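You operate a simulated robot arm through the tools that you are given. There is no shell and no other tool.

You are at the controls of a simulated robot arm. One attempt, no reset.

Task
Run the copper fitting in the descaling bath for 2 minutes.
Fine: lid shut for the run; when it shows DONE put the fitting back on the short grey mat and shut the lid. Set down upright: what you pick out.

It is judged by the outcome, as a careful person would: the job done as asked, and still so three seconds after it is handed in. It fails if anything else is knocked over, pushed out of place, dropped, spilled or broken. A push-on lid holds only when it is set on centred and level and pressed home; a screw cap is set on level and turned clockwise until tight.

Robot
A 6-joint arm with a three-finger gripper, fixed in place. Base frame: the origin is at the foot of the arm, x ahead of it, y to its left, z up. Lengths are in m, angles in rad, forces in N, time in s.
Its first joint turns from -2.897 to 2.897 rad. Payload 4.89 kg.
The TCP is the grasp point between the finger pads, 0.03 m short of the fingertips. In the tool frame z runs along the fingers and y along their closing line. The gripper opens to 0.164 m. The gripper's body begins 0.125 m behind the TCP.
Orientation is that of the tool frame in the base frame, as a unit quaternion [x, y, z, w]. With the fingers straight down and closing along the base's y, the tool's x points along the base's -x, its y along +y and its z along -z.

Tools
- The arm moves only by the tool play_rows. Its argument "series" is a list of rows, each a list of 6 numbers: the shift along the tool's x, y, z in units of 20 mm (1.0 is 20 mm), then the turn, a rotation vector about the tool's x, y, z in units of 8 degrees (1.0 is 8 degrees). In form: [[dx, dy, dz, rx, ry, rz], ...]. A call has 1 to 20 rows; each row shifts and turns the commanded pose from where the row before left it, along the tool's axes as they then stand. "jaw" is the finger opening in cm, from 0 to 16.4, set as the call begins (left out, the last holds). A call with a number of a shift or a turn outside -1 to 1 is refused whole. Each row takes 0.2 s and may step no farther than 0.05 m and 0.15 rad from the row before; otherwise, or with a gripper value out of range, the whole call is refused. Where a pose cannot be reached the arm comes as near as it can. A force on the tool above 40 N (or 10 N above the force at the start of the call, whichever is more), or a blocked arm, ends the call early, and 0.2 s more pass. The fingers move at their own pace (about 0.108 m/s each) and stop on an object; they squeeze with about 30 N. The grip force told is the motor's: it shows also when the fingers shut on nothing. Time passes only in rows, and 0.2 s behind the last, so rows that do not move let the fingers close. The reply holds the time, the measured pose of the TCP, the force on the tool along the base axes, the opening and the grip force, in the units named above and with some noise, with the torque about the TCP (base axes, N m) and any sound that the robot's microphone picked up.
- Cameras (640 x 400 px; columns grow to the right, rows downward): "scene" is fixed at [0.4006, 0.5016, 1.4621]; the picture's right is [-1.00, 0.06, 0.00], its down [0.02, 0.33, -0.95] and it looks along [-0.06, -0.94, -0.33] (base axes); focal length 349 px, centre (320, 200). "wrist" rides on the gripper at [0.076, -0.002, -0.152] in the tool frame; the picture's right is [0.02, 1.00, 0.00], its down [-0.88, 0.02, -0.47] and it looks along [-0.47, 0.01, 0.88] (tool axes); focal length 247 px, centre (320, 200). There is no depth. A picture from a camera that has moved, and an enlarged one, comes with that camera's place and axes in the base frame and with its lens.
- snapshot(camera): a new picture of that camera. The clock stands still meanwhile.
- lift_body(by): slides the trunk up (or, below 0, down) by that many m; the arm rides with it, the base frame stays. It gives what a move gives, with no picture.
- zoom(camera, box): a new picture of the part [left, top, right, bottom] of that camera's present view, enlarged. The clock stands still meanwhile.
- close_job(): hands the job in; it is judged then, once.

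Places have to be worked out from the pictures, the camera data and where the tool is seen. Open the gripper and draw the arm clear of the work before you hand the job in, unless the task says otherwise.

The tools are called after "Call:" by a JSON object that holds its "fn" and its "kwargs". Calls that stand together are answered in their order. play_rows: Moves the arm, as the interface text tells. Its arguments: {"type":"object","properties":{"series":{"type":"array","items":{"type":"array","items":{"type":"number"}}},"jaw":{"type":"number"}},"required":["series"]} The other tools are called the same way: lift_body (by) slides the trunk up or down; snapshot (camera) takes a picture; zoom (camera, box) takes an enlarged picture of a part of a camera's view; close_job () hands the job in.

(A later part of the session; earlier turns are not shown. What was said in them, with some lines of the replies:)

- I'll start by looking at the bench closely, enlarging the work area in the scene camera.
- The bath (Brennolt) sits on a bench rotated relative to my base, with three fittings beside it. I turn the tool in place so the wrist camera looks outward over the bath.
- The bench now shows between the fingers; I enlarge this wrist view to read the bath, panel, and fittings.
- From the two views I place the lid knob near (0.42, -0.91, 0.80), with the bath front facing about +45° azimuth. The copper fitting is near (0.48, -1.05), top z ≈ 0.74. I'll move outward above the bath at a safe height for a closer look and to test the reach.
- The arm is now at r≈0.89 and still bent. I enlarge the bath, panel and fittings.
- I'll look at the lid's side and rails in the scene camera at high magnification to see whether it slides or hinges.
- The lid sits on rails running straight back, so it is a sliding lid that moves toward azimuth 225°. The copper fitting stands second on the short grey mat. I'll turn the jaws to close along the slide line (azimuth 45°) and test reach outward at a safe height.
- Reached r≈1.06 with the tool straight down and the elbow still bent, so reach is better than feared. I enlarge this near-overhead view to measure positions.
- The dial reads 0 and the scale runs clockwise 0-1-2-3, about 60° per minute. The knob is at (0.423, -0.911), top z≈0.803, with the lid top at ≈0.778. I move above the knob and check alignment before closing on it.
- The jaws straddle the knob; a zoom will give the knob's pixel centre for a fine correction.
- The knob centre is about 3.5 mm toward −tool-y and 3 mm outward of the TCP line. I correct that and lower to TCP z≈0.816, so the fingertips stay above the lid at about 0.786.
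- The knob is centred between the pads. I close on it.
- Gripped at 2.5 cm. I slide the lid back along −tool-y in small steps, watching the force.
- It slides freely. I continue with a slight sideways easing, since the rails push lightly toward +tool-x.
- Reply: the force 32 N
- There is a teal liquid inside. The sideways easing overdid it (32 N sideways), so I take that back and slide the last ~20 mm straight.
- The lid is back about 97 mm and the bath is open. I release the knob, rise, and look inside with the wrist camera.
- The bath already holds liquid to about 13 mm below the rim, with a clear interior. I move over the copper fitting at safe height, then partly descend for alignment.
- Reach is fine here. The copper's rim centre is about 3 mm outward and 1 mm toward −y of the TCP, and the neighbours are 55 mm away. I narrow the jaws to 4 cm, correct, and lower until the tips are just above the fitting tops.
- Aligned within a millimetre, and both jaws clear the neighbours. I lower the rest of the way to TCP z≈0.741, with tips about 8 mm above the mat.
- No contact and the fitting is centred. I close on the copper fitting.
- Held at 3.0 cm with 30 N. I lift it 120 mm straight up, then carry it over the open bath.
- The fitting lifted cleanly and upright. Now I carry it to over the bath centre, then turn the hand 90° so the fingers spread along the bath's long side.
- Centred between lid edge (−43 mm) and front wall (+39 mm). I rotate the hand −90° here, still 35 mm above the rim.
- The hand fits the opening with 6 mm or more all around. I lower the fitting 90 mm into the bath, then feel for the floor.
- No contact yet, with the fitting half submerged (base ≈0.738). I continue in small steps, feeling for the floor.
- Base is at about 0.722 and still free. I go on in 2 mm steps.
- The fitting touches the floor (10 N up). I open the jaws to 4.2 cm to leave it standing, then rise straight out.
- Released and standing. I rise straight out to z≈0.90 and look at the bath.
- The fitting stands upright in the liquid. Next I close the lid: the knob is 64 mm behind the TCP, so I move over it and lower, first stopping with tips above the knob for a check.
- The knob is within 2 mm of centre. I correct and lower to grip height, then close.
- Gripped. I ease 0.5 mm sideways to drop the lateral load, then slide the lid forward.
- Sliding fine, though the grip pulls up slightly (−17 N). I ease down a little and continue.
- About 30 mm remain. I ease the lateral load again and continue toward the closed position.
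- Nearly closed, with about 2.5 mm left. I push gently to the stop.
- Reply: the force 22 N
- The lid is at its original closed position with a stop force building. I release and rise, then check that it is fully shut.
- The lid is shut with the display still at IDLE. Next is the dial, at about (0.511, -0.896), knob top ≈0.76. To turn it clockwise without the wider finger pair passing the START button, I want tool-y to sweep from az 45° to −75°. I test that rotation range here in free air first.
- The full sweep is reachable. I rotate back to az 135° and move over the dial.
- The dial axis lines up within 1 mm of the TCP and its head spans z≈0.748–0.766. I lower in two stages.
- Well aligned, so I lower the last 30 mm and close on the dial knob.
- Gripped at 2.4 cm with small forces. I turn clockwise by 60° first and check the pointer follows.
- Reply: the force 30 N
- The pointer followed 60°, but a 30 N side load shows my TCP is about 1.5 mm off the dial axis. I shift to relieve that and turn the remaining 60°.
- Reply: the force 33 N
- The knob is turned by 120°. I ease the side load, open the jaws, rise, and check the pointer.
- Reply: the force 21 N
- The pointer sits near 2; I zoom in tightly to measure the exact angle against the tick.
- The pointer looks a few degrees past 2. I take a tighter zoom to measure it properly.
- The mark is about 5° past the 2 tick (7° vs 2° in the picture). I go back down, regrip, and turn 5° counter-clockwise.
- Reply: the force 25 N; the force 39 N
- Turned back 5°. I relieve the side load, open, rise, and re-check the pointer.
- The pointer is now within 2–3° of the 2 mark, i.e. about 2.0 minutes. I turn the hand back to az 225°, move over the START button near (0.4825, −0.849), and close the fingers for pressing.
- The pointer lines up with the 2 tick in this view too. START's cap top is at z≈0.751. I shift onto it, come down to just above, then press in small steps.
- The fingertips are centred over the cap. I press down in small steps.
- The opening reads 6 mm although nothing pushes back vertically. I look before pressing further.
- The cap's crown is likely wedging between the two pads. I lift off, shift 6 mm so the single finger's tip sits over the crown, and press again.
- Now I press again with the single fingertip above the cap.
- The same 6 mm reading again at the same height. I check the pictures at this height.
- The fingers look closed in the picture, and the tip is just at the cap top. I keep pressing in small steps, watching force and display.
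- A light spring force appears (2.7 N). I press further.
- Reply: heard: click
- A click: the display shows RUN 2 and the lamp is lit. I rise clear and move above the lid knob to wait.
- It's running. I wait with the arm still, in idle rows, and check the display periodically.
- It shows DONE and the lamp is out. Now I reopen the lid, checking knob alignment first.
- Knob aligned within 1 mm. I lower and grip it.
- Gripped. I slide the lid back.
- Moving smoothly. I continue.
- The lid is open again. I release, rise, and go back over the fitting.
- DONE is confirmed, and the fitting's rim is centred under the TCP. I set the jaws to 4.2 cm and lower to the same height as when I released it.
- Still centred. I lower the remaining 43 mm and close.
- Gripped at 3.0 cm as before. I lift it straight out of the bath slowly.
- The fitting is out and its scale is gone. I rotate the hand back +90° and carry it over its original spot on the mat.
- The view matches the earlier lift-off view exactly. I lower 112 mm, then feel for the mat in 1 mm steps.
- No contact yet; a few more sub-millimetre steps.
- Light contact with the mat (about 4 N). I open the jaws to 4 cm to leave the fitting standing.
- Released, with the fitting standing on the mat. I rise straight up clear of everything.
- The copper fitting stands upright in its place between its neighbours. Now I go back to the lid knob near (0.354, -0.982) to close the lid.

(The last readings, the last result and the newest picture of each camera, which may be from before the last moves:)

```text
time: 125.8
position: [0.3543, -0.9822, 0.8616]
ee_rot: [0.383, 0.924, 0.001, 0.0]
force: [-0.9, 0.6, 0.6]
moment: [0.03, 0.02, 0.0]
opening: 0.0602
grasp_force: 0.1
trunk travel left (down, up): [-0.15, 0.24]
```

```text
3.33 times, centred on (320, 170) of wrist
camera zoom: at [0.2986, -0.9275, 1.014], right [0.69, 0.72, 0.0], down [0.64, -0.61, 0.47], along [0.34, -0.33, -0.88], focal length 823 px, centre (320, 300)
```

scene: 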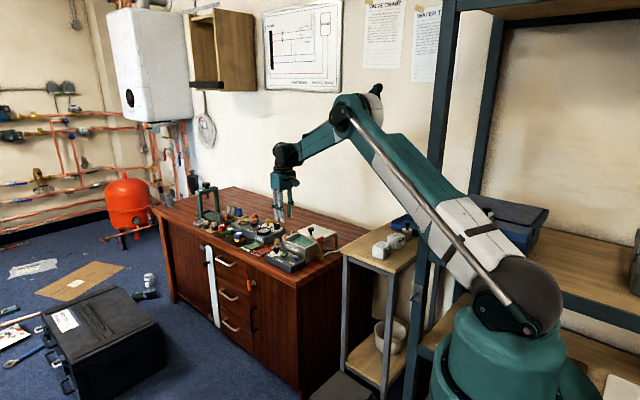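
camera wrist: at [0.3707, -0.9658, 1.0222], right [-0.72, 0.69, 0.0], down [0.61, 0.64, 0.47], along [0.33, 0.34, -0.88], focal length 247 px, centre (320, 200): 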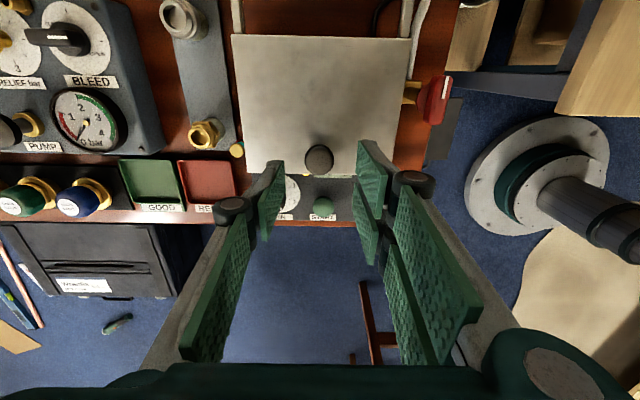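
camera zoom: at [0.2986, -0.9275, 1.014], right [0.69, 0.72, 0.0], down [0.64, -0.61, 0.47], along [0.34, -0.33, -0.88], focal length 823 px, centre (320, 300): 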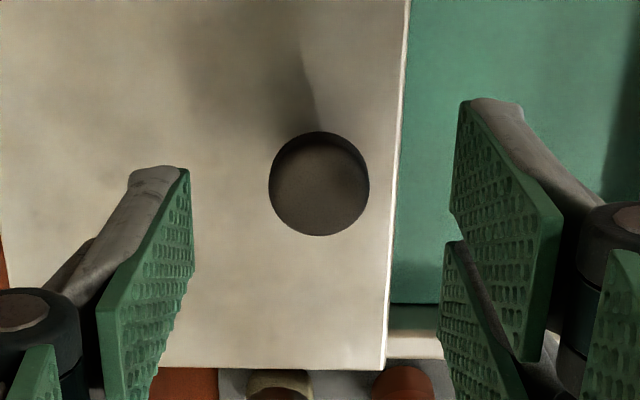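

The knob is centred within about 2 mm. I correct, lower, and grip it.

Call:
{"fn": "play_rows", "kwargs": {"series": [[-0.1, -0.01, 0.6, 0, 0, 0], [0, 0, 0.7, 0, 0, 0], [0, 0, 0.7, 0, 0, 0], [0, 0, 0.42, 0, 0, 0], [0, 0, 0, 0, 0, 0]]}}

Call:
{"fn": "play_rows", "kwargs": {"series": [[0, 0, 0, 0, 0, 0], [0, 0, 0, 0, 0, 0], [0, 0, 0, 0, 0, 0]], "jaw": 1.5}}

```text
time: 127.0
position: [0.3558, -0.9838, 0.8135]
ee_rot: [0.382, 0.924, 0.0, 0.0]
force: [0.4, -0.9, -0.1]
moment: [0.02, -0.01, 0.0]
opening: 0.0598
grasp_force: 0.0
trunk travel left (down, up): [-0.15, 0.24]
```

```text
time: 127.8
position: [0.3552, -0.9831, 0.8123]
ee_rot: [0.383, 0.924, 0.0, 0.001]
force: [-0.1, 1.2, -1.8]
moment: [0.0, -0.07, -0.02]
opening: 0.0248
grasp_force: 44.9
trunk travel left (down, up): [-0.15, 0.24]
```

Gripped cleanly. I slide the lid forward (+tool-y) in two stages.

Call:
{"fn": "play_rows", "kwargs": {"series": [[0, 0.2, 0, 0, 0, 0], [0, 0.4, 0, 0, 0, 0], [0, 0.4, 0, 0, 0, 0], [0, 0.4, 0, 0, 0, 0], [0, 0.4, 0, 0, 0, 0], [0, 0.4, 0, 0, 0, 0]]}}

Call:
{"fn": "zoom", "kwargs": {"camera": "scene", "box": [268, 205, 348, 261]}}

```text
time: 129.2
position: [0.3858, -0.9532, 0.8131]
ee_rot: [0.382, 0.924, 0.0, 0.0]
force: [-4.9, 4.5, -6.6]
moment: [-0.04, -0.09, 0.02]
opening: 0.0246
grasp_force: 44.9
trunk travel left (down, up): [-0.15, 0.24]
```

```text
7.14 times, centred on (308, 233) of scene
camera zoom: at [0.4006, 0.5016, 1.4621], right [-1.0, 0.06, 0.0], down [0.02, 0.33, -0.95], along [-0.06, -0.94, -0.33], focal length 2493 px, centre (406, -36)
```

zoom: 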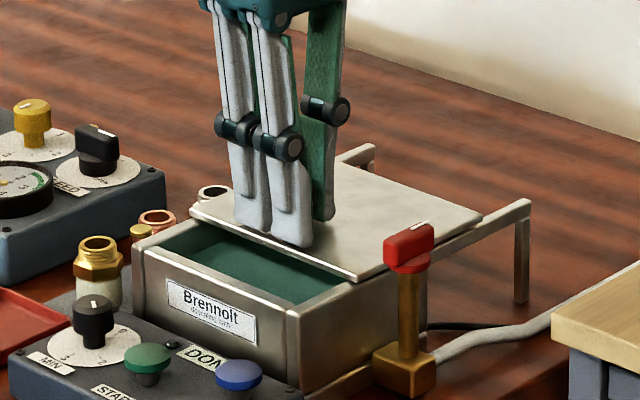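

Smooth. I continue the remaining ~54 mm, stopping just short first.

Call:
{"fn": "play_rows", "kwargs": {"series": [[0.015, 0.4, 0, 0, 0, 0], [0, 0.4, 0, 0, 0, 0], [0, 0.4, 0, 0, 0, 0], [0, 0.4, 0, 0, 0, 0], [0, 0.4, 0, 0, 0, 0], [0, 0.4, 0, 0, 0, 0]]}}

Call:
{"fn": "play_rows", "kwargs": {"series": [[0, 0.2, 0, 0, 0, 0], [0, 0.1, 0, 0, 0, 0], [0, 0, 0, 0, 0, 0]]}}

Call:
{"fn": "zoom", "kwargs": {"camera": "scene", "box": [268, 205, 348, 261]}}

```text
time: 130.6
position: [0.4192, -0.9184, 0.8137]
ee_rot: [0.383, 0.924, 0.0, 0.0]
force: [2.8, -3.5, -0.1]
moment: [-0.18, -0.27, -0.02]
opening: 0.0248
grasp_force: 44.9
trunk travel left (down, up): [-0.15, 0.24]
```

```text
time: 131.4
position: [0.4237, -0.9154, 0.8134]
ee_rot: [0.383, 0.924, -0.001, 0.0]
force: [5.1, -6.8, -2.0]
moment: [-0.12, -0.1, -0.02]
opening: 0.0248
grasp_force: 45.5
trunk travel left (down, up): [-0.15, 0.24]
```

```text
7.14 times, centred on (308, 233) of scene
camera zoom: at [0.4006, 0.5016, 1.4621], right [-1.0, 0.06, 0.0], down [0.02, 0.33, -0.95], along [-0.06, -0.94, -0.33], focal length 2493 px, centre (406, -36)
```

zoom: 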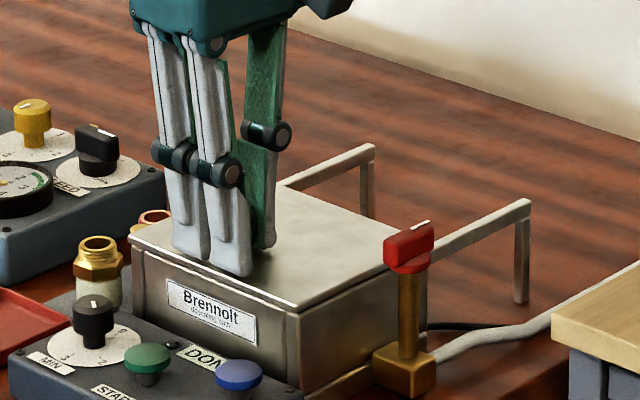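

About 1 mm short of the earlier closed position. I push gently to the stop.

Call:
{"fn": "play_rows", "kwargs": {"series": [[0, 0.05, 0, 0, 0, 0], [0, 0.04, 0, 0, 0, 0], [0, 0, 0, 0, 0, 0]]}}

```text
time: 132.2
position: [0.4238, -0.9144, 0.8142]
ee_rot: [0.383, 0.924, -0.001, 0.001]
force: [-5.5, -24.3, -2.6]
moment: [-0.36, -0.01, 0.07]
opening: 0.0247
grasp_force: 44.8
trunk travel left (down, up): [-0.15, 0.24]
```

A 21 N back-force along the slide shows the lid is at its stop. I ease off, release, rise, and check.

Call:
{"fn": "play_rows", "kwargs": {"series": [[-0.02, -0.04, 0, 0, 0, 0], [0, 0, 0, 0, 0, 0]]}}

Call:
{"fn": "play_rows", "kwargs": {"series": [[0, 0, 0, 0, 0, 0], [0, 0, 0, 0, 0, 0], [0, 0, -0.6, 0, 0, 0], [0, 0, -1, 0, 0, 0], [0, 0, -1, 0, 0, 0], [0, 0, -1, 0, 0, 0], [0, 0, -1, 0, 0, 0], [0, 0, -1, 0, 0, 0], [0, 0, -1, 0, 0, 0], [0, 0, -1, 0, 0, 0]], "jaw": 6}}

Call:
{"fn": "zoom", "kwargs": {"camera": "scene", "box": [268, 215, 338, 264]}}

Call:
{"fn": "zoom", "kwargs": {"camera": "wrist", "box": [220, 60, 420, 220]}}

```text
time: 132.8
position: [0.4244, -0.914, 0.8133]
ee_rot: [0.383, 0.924, 0.0, 0.0]
force: [-13.8, -15.2, -4.3]
moment: [-0.19, 0.12, 0.0]
opening: 0.0247
grasp_force: 45.0
trunk travel left (down, up): [-0.15, 0.24]
```

```text
time: 135.0
position: [0.4249, -0.9132, 0.9657]
ee_rot: [0.383, 0.924, 0.0, 0.0]
force: [-0.5, -0.2, -1.1]
moment: [0.1, 0.04, -0.01]
opening: 0.0604
grasp_force: 0.0
trunk travel left (down, up): [-0.15, 0.24]
```

```text
8.16 times, centred on (303, 240) of scene
camera zoom: at [0.4006, 0.5016, 1.4621], right [-1.0, 0.06, 0.0], down [0.02, 0.33, -0.95], along [-0.06, -0.94, -0.33], focal length 2849 px, centre (459, -122)
```

zoom: 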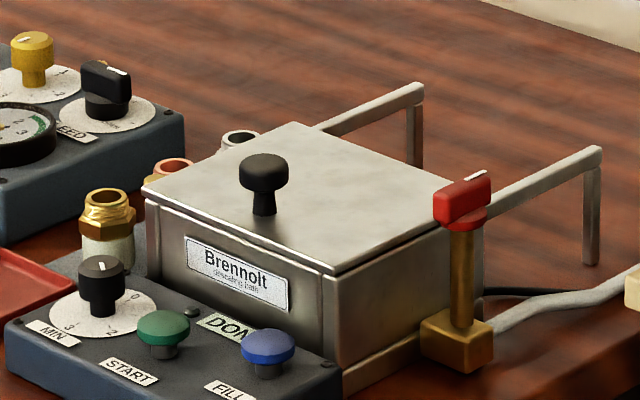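

```text
2.50 times, centred on (320, 140) of wrist
camera zoom: at [0.3698, -0.8593, 1.1175], right [0.69, 0.72, 0.0], down [0.64, -0.61, 0.47], along [0.34, -0.33, -0.88], focal length 617 px, centre (320, 350)
```

zoom: 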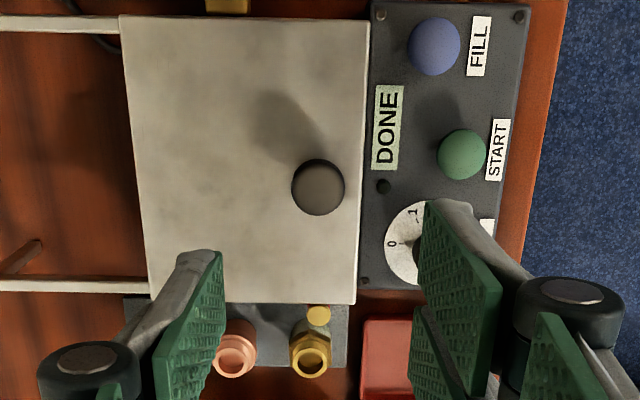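

The lid is fully shut, the display reads DONE, and the fittings stand in a row. I draw the arm back toward its start, clear of the bench.

Call:
{"fn": "play_rows", "kwargs": {"series": [[0, 0, -0.8, 0, 0, 0], [0, 0, -0.8, 0, 0, 0], [0.94, 0.61, -0.3, 0, 0, 0], [0.94, 0.61, -0.3, 0, 0, 0], [0.94, 0.61, -0.3, 0, 0, 0], [0.94, 0.61, -0.3, 0, 0, 0], [0.94, 0.61, -0.3, 0, 0, 0], [0.94, 0.61, -0.3, 0, 0, 0], [0.94, 0.61, -0.3, 0, 0, 0], [0.94, 0.61, -0.3, 0, 0, 0], [0.94, 0.61, -0.3, 0, 0, 0], [0.94, 0.61, -0.3, 0, 0, 0], [0.94, 0.61, -0.3, 0, 0, 0], [0.94, 0.61, -0.3, 0, 0, 0], [0.94, 0.61, -0.3, 0, 0, 0], [0, 0, 0, 0, 0, 0]], "jaw": 8}}

Call:
{"fn": "snapshot", "kwargs": {"camera": "scene"}}

Call:
{"fn": "zoom", "kwargs": {"camera": "scene", "box": [180, 170, 360, 282]}}

Call:
{"fn": "snapshot", "kwargs": {"camera": "wrist"}}

```text
time: 138.4
position: [0.3635, -0.6294, 1.0751]
ee_rot: [0.382, 0.924, 0.0, 0.001]
force: [-0.8, 0.5, -0.2]
moment: [-0.07, -0.05, -0.03]
opening: 0.0798
grasp_force: 0.1
trunk travel left (down, up): [-0.15, 0.24]
```

```text
taken
```

scene: 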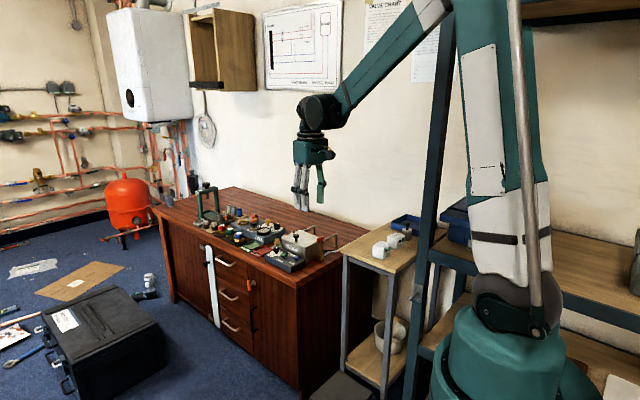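

```text
3.56 times, centred on (270, 226) of scene
camera zoom: at [0.4006, 0.5016, 1.4621], right [-1.0, 0.06, 0.0], down [0.02, 0.33, -0.95], along [-0.06, -0.94, -0.33], focal length 1241 px, centre (498, 108)
```

zoom: 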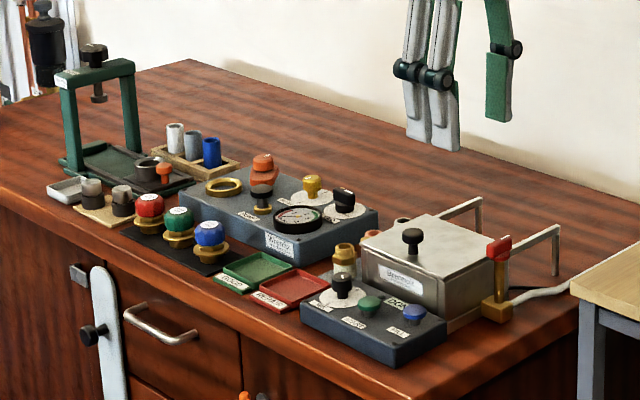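

```text
taken
camera wrist: at [0.3089, -0.5743, 1.2273], right [0.69, 0.72, 0.0], down [0.64, -0.61, 0.47], along [0.34, -0.33, -0.88], focal length 247 px, centre (320, 200)
```

wrist: 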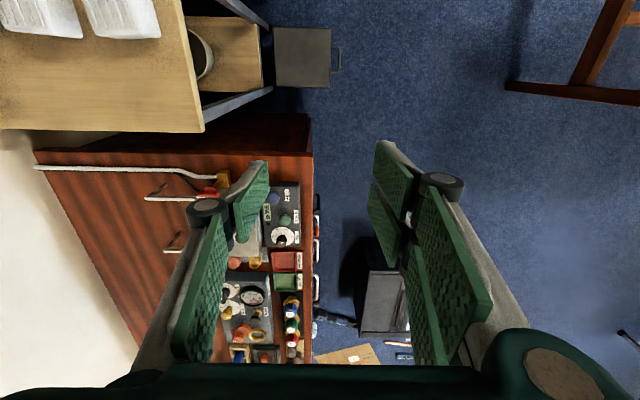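

The bench looks as it did at the start. The lid is shut, the fitting is back upright on the short grey mat, the display reads DONE, and the arm is clear with its jaws open. I hand the job in.

Call:
{"fn": "close_job", "kwargs": {}}

```text
The job is handed in.
```

The copper fitting ran in the descaling bath with the lid shut, from RUN 2 until the panel showed DONE. It now stands upright in its original place on the short grey mat, and the lid is shut again. The job is handed in.

- **Timer:** The dial pointer is within about 2–3° of the 2 mark, so the setting was about 2 minutes. The panel showed DONE after only about 12 s of simulated time.
- **Liquid level:** The top few millimetres of the fitting stood above the liquid in the bath. I didn't press FILL because the panel didn't ask for it, and the lower body came out visibly clean.
- **Panel:** The dial is still at 2.
- **Rest of the bench:** In the final pictures nothing else had moved or been knocked over. The arm was drawn clear with its jaws open before I handed in.
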